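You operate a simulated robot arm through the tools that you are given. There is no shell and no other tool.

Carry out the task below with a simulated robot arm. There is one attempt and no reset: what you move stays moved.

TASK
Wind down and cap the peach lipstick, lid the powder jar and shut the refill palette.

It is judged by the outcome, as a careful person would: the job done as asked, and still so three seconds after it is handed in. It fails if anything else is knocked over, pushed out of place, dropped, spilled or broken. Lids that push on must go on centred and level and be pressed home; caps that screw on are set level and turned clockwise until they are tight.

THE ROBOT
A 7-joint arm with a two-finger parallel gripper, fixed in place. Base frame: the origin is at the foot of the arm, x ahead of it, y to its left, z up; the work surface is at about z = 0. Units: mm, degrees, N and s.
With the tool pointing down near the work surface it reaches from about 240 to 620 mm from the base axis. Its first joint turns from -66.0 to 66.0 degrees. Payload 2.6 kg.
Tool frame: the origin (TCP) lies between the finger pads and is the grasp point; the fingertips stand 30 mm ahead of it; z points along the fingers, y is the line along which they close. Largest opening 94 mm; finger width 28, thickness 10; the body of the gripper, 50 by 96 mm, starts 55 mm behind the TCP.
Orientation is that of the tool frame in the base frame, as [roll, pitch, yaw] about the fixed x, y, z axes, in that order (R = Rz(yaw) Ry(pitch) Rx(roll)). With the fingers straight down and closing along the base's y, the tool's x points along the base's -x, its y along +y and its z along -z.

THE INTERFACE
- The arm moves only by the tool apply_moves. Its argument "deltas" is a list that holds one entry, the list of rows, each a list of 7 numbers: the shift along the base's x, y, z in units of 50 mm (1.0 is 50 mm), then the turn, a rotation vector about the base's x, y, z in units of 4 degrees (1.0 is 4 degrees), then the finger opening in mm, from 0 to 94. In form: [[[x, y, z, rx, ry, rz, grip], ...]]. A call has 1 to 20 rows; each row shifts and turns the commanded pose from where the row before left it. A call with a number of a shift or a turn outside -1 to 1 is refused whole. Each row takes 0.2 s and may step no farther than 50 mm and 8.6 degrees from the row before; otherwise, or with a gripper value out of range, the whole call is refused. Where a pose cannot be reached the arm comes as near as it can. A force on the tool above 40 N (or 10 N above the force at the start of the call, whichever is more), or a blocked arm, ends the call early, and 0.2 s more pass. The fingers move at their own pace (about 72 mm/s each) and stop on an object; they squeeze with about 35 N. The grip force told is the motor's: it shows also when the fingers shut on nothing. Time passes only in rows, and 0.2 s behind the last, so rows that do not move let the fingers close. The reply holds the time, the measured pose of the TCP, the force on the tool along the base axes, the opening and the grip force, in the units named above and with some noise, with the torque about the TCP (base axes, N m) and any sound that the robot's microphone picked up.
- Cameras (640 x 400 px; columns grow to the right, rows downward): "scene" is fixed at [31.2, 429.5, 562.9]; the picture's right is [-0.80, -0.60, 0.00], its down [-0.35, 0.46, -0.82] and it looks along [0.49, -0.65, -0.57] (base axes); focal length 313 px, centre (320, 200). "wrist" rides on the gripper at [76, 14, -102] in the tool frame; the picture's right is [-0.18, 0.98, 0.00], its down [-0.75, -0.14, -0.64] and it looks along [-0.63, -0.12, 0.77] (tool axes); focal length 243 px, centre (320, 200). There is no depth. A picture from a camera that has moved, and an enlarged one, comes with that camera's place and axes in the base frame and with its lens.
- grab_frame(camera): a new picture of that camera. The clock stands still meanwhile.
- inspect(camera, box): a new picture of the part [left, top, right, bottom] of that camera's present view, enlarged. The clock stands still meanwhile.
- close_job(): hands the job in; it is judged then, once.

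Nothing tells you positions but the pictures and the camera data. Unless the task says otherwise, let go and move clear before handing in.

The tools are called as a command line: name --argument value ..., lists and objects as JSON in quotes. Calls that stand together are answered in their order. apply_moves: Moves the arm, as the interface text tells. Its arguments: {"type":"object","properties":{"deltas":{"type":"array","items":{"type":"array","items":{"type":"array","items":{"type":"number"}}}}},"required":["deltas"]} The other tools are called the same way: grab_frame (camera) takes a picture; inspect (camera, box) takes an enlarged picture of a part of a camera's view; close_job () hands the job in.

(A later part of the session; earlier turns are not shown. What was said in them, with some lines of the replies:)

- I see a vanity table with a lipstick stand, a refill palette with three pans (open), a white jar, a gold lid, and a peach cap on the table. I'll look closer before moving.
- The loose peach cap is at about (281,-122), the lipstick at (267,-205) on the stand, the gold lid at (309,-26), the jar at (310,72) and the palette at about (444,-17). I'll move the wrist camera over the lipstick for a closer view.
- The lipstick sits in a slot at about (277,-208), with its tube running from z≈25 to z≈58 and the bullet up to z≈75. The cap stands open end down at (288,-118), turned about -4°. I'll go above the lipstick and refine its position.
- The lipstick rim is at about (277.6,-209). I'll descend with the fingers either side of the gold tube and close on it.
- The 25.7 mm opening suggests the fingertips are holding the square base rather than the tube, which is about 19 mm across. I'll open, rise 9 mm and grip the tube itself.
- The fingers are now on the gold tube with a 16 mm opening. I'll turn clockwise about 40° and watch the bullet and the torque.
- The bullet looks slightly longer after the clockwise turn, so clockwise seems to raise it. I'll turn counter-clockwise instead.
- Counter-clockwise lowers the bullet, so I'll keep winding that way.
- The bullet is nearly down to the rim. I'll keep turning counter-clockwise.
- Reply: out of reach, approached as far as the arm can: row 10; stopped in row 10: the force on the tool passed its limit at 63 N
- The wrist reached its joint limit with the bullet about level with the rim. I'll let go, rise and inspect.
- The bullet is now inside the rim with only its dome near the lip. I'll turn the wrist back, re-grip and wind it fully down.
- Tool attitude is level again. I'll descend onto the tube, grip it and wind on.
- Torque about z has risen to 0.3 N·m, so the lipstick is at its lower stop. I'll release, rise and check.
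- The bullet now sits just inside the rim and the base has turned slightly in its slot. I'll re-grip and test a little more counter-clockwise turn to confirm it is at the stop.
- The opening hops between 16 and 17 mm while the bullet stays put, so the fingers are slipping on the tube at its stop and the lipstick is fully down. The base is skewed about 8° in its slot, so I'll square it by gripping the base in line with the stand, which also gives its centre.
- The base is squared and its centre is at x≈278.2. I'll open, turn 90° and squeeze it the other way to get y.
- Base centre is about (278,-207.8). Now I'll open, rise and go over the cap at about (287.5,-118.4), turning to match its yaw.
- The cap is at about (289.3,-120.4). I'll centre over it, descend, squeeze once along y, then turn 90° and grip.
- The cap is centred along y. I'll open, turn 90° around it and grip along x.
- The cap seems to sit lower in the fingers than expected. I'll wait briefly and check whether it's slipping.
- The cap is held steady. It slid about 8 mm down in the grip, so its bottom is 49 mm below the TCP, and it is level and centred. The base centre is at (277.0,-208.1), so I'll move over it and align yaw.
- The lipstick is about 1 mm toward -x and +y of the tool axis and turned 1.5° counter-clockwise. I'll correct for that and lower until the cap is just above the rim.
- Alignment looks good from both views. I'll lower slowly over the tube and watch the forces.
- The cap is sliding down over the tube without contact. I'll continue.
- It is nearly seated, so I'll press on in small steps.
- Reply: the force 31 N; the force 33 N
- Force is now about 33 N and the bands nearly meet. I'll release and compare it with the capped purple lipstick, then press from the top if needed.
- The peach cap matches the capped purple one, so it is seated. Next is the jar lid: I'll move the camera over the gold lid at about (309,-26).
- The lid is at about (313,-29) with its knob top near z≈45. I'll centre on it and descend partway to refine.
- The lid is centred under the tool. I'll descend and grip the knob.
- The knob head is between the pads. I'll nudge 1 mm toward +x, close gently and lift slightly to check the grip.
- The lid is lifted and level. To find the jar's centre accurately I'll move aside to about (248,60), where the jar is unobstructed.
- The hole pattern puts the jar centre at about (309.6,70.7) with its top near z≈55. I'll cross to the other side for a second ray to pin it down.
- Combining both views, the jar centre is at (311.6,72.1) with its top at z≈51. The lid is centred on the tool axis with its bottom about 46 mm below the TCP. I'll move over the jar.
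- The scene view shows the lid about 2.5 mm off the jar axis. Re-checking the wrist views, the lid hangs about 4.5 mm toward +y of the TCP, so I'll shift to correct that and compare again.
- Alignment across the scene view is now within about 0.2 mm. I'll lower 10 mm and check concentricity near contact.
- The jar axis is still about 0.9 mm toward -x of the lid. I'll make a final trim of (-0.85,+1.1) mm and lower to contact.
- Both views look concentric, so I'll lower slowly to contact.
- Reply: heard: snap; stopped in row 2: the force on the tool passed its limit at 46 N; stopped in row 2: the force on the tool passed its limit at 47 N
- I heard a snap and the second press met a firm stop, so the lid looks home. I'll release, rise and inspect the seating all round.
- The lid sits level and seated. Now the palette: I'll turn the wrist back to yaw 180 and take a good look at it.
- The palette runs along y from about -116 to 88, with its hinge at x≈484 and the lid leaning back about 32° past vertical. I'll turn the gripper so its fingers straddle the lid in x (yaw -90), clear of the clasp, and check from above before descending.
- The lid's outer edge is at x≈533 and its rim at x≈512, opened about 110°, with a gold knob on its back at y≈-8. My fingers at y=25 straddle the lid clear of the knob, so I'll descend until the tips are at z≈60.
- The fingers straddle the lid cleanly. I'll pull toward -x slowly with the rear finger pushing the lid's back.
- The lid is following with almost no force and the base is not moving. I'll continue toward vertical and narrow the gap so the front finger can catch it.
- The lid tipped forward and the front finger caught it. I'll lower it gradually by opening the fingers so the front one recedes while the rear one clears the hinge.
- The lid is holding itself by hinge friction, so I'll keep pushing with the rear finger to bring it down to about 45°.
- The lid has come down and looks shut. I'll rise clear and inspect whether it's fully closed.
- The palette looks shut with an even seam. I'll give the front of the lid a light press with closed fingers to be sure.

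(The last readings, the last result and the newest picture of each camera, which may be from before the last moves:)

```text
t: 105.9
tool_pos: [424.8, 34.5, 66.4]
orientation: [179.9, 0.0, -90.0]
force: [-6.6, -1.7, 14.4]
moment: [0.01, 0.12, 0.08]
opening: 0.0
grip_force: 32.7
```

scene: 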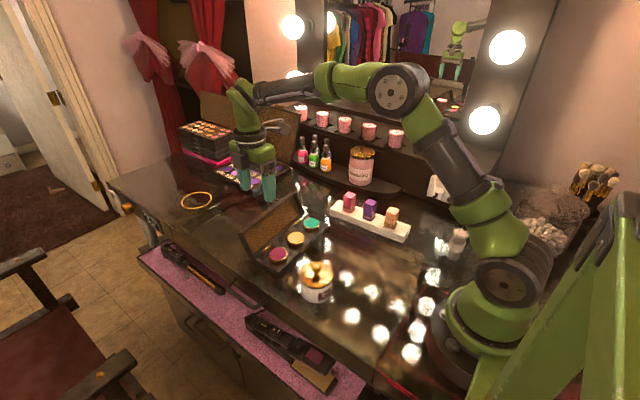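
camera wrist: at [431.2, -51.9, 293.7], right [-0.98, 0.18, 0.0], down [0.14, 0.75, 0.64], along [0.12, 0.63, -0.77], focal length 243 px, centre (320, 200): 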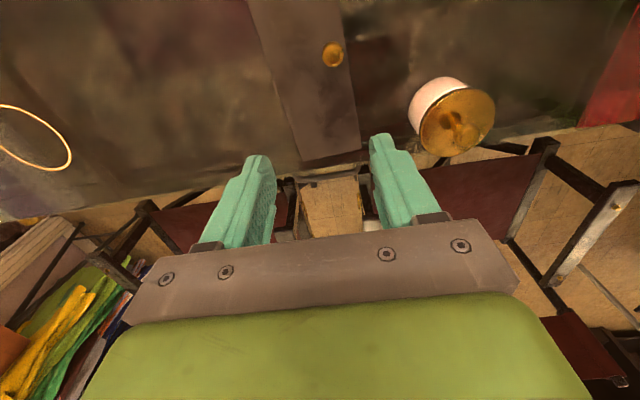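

apply_moves --deltas '[[[0, 0, -0.016, 0, 0, 0, 0], [0, 0, 0, 0, 0, 0, 0]]]'

apply_moves --deltas '[[[0, 0, 0.2, 0, 0, 0, 0], [0, 0, 0.6, 0, 0, 0, 0], [0, 0, 0.8, 0, 0, 0, 0], [-0.3, 0, 0.8, 0, 0, 0, 30], [-0.5, 0, 0.5, 0, 0, 0, 30], [-0.5, -0.4, 0.2, 0, 0, 0, 30], [-0.3, -0.4, 0, 0, 0, 0, 30], [0, 0, 0, 0, 0, 0, 30]]]'

grab_frame --camera "scene"

inspect --camera "scene" --box '[235, 185, 425, 315]'

grab_frame --camera "wrist"

```text
t: 106.5
tool_pos: [424.4, 33.5, 65.9]
orientation: [179.9, 0.0, -90.2]
force: [-15.0, -3.0, 32.4]
moment: [-0.04, 0.35, 0.07]
opening: 0.0
grip_force: 32.6
```

```text
t: 108.3
tool_pos: [343.7, -5.6, 220.5]
orientation: [179.9, 0.0, -90.0]
force: [0.1, -0.1, 0.2]
moment: [-0.02, 0.0, 0.02]
opening: 29.8
grip_force: 0.1
```

```text
taken
```

scene: 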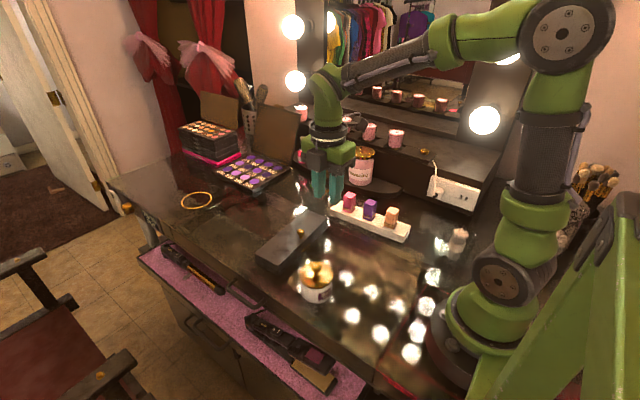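

```text
3.08 times, centred on (330, 250) of scene
camera zoom: at [31.1, 429.5, 562.9], right [-0.8, -0.6, 0.0], down [-0.35, 0.46, -0.82], along [0.49, -0.65, -0.57], focal length 963 px, centre (289, 46)
```

zoom: 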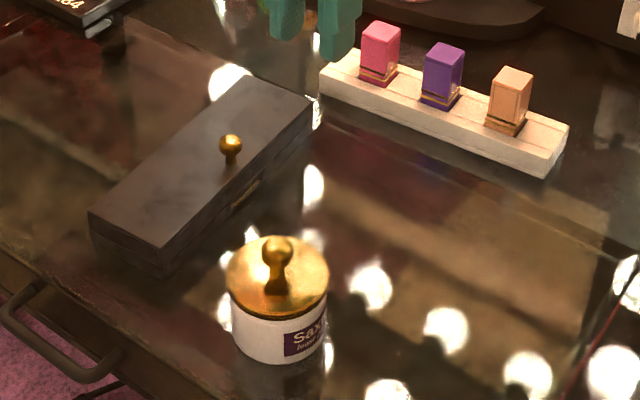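

```text
taken
camera wrist: at [329.5, -82.9, 322.6], right [-0.98, 0.18, 0.0], down [0.14, 0.75, 0.64], along [0.12, 0.63, -0.77], focal length 243 px, centre (320, 200)
```

wrist: 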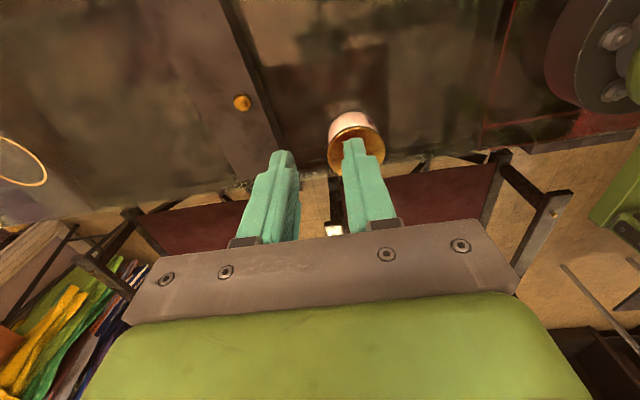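

All three look done, but I heard no snap from the lipstick cap. I'll compare it closely with its neighbour before pressing from the top.

inspect --camera "scene" --box '[380, 203, 404, 231]'

inspect --camera "scene" --box '[358, 195, 382, 223]'

apply_moves --deltas '[[[-0.26, -0.8, 0, 0, 0, 0, 10], [-0.26, -0.8, 0, 0, 0, 0, 0], [-0.26, -0.8, 0, 0, 0, 0, 0], [-0.26, -0.8, 0, 0, 0, 0, 0], [-0.26, -0.83, -0.5, 0, 0, 0, 0], [0, 0, -0.6, 0, 0, 0, 0], [0, 0, 0, 0, 0, 0, 0]]]'

inspect --camera "wrist" --box '[240, 50, 400, 170]'

```text
14.29 times, centred on (392, 217) of scene
camera zoom: at [31.1, 429.5, 562.9], right [-0.8, -0.6, 0.0], down [-0.35, 0.46, -0.82], along [0.49, -0.65, -0.57], focal length 4469 px, centre (-709, -43)
```

zoom: 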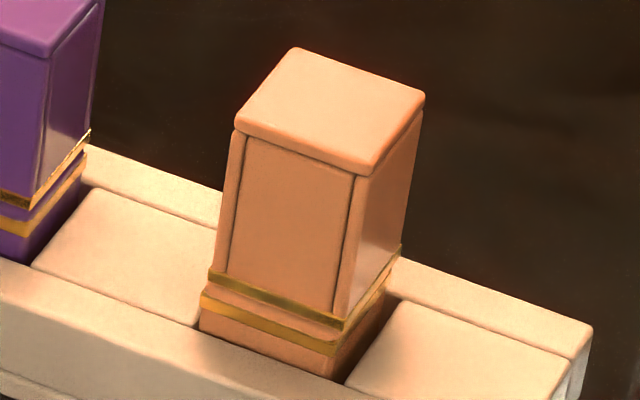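

```text
14.29 times, centred on (370, 209) of scene
camera zoom: at [31.1, 429.5, 562.9], right [-0.8, -0.6, 0.0], down [-0.35, 0.46, -0.82], along [0.49, -0.65, -0.57], focal length 4469 px, centre (-394, 71)
```

zoom: 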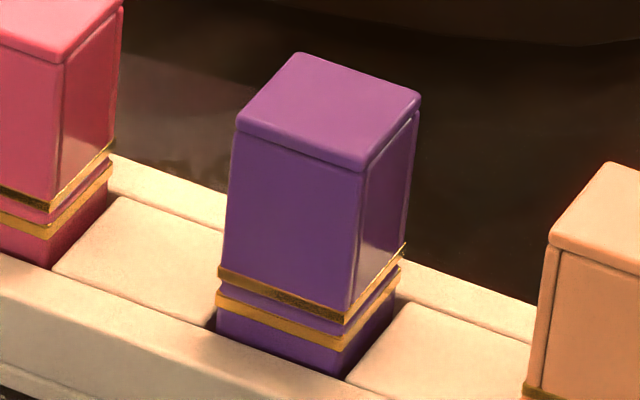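

```text
refused: row 5 steps farther than a row can; nothing moved
```

```text
3.33 times, centred on (320, 110) of wrist
camera zoom: at [329.5, -82.9, 322.6], right [-0.98, 0.18, 0.0], down [0.14, 0.75, 0.64], along [0.12, 0.63, -0.77], focal length 809 px, centre (320, 500)
```

zoom: 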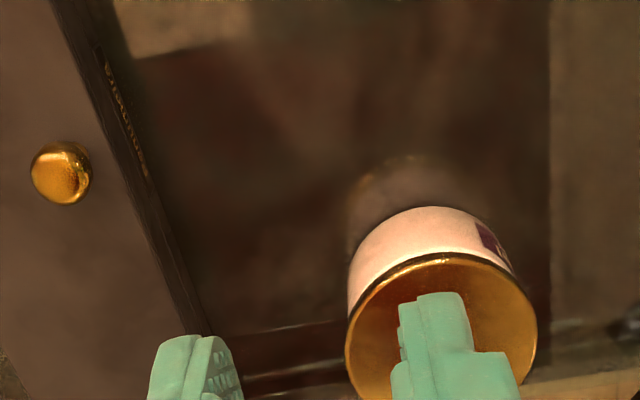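

The peach cap's band gap is as tight as the purple one's. For certainty I'll also press squarely from above with closed fingers.

apply_moves --deltas '[[[-0.265, -0.804, 0, 0, 0, 0, 10], [-0.265, -0.804, 0, 0, 0, 0, 0], [-0.265, -0.804, 0, 0, 0, 0, 0], [-0.265, -0.804, 0, 0, 0, 0, 0], [-0.265, -0.804, 0, 0, 0, 0, 0], [0, 0, -0.6, 0, 0, 0, 0], [0, 0, -0.6, 0, 0, 0, 0], [0, 0, 0, 0, 0, 0, 0]]]'

inspect --camera "wrist" --box '[240, 60, 400, 180]'

```text
t: 110.1
tool_pos: [278.5, -206.3, 158.2]
orientation: [179.9, 0.0, -90.0]
force: [-0.2, -0.7, 0.3]
moment: [-0.01, 0.0, 0.0]
opening: 0.1
grip_force: 33.3
```

```text
3.33 times, centred on (320, 120) of wrist
camera zoom: at [264.6, -283.3, 261.2], right [-0.98, 0.18, 0.0], down [0.14, 0.75, 0.64], along [0.12, 0.63, -0.77], focal length 809 px, centre (320, 467)
```

zoom: 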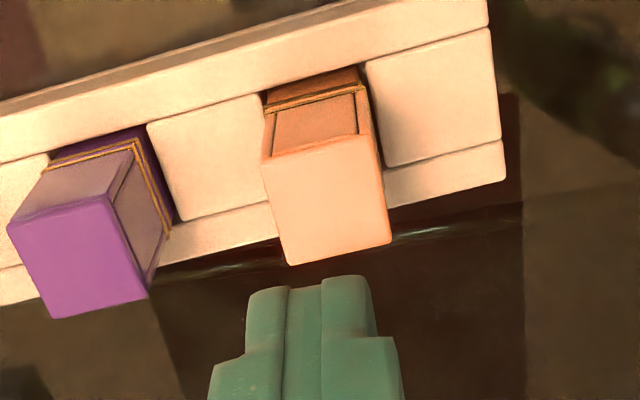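

apply_moves --deltas '[[[-0.032, 0, -0.4, 0, 0, 0, 0], [0, 0, -0.4, 0, 0, 0, 0], [0, 0, -0.2, 0, 0, 0, 0], [0, 0, 0, 0, 0, 0, 0]]]'

apply_moves --deltas '[[[0, 0, -0.04, 0, 0, 0, 0], [0, 0, -0.04, 0, 0, 0, 0], [0, 0, -0.04, 0, 0, 0, 0]]]'

inspect --camera "scene" --box '[360, 170, 430, 240]'

```text
t: 111.1
tool_pos: [278.1, -205.6, 108.9]
orientation: [179.8, 0.0, -90.0]
force: [0.0, -0.4, 0.1]
moment: [0.03, 0.03, -0.03]
opening: 0.1
grip_force: 33.1
```

```text
t: 111.9
tool_pos: [278.1, -206.0, 105.1]
orientation: [179.8, -0.1, -90.0]
force: [0.1, 0.6, 6.4]
moment: [-0.03, 0.01, 0.0]
opening: 0.0
grip_force: 32.7
```

```text
5.71 times, centred on (395, 205) of scene
camera zoom: at [31.1, 429.5, 562.9], right [-0.8, -0.6, 0.0], down [-0.35, 0.46, -0.82], along [0.49, -0.65, -0.57], focal length 1788 px, centre (-109, 171)
```

zoom: 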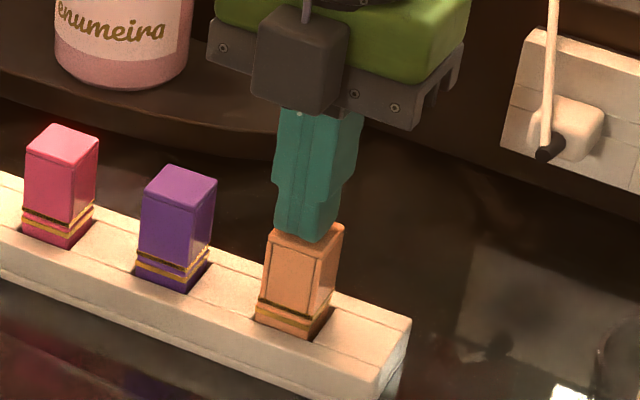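

Contact on the cap top. I'll press on in 1 mm steps.

apply_moves --deltas '[[[0, 0, -0.02, 0, 0, 0, 0], [0, 0, -0.02, 0, 0, 0, 0]]]'

apply_moves --deltas '[[[0, 0, -0.02, 0, 0, 0, 0], [0, 0, 0, 0, 0, 0, 0]]]'

```text
t: 112.5
tool_pos: [279.8, -206.6, 103.1]
orientation: [180.0, -0.2, -90.0]
force: [-3.7, 2.8, 28.3]
moment: [0.17, 0.12, -0.01]
opening: 0.0
grip_force: 33.1
```

```text
t: 112.9
tool_pos: [279.8, -206.8, 104.2]
orientation: [-179.8, -0.2, -90.1]
force: [-2.7, 1.7, 12.0]
moment: [0.12, 0.12, 0.02]
opening: 0.0
grip_force: 33.3
stopped in row 2: the force on the tool passed its limit at 42 N (the readings are from after the stop); the commanded pose is now the measured one
```

It held firm at 42 N with no further travel, so the cap is home. I'll rise clear and do a final check.

apply_moves --deltas '[[[0, 0, 0.2, 0, 0, 0, 0], [0, 0, 0.6, 0, 0, 0, 0], [0, 0, 0.8, 0, 0, 0, 0], [0.3, 0.3, 0.8, 0, 0, 0, 30], [0.5, 0.5, 0.4, 0, 0, 0, 40], [0, 0, 0, 0, 0, 0, 40]]]'

grab_frame --camera "scene"

inspect --camera "scene" --box '[235, 185, 425, 315]'

```text
t: 114.3
tool_pos: [318.9, -165.7, 243.0]
orientation: [-179.9, -0.1, -90.1]
force: [0.6, -0.4, 0.0]
moment: [0.01, 0.02, -0.02]
opening: 39.9
grip_force: 0.1
```

```text
taken
```

scene: 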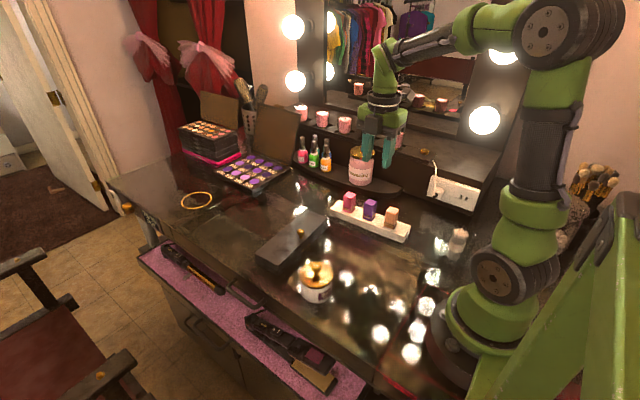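

```text
3.08 times, centred on (330, 250) of scene
camera zoom: at [31.1, 429.5, 562.9], right [-0.8, -0.6, 0.0], down [-0.35, 0.46, -0.82], along [0.49, -0.65, -0.57], focal length 963 px, centre (289, 46)
```

zoom: 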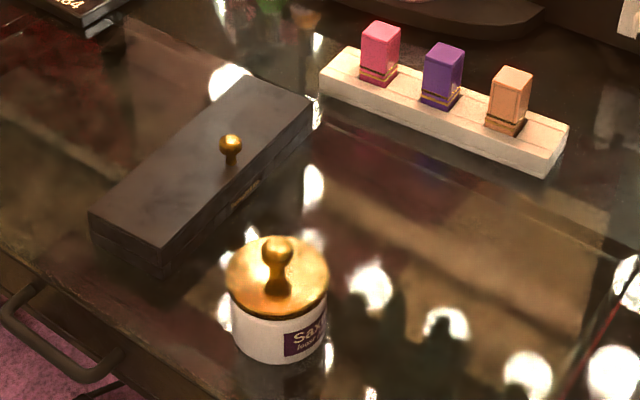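

The peach lipstick is wound down and capped, the jar lid is on level and snapped, and the palette is shut. Nothing else has moved and the arm is clear, so I'm handing in.

close_job

```text
The job is handed in.
```

The job is handed in, with all three parts done and nothing else on the table disturbed as far as the pictures show.

- **Peach lipstick:** I wound it down counter-clockwise until it stopped turning, with the bullet just inside the rim. The cap is on and square. I pressed it from above to 42 N and it moved no further. Its bands sit as close together as on the purple lipstick next to it, though I heard no snap from it.
- **Powder jar:** The gold lid is on level and centred. It snapped home, and a second press met a firm stop.
- **Refill palette:** The lid is shut with an even seam. It dropped the last part of the way on its own, and I then pressed the front edge to about 32 N.

I let go of everything and moved the arm clear before handing in.
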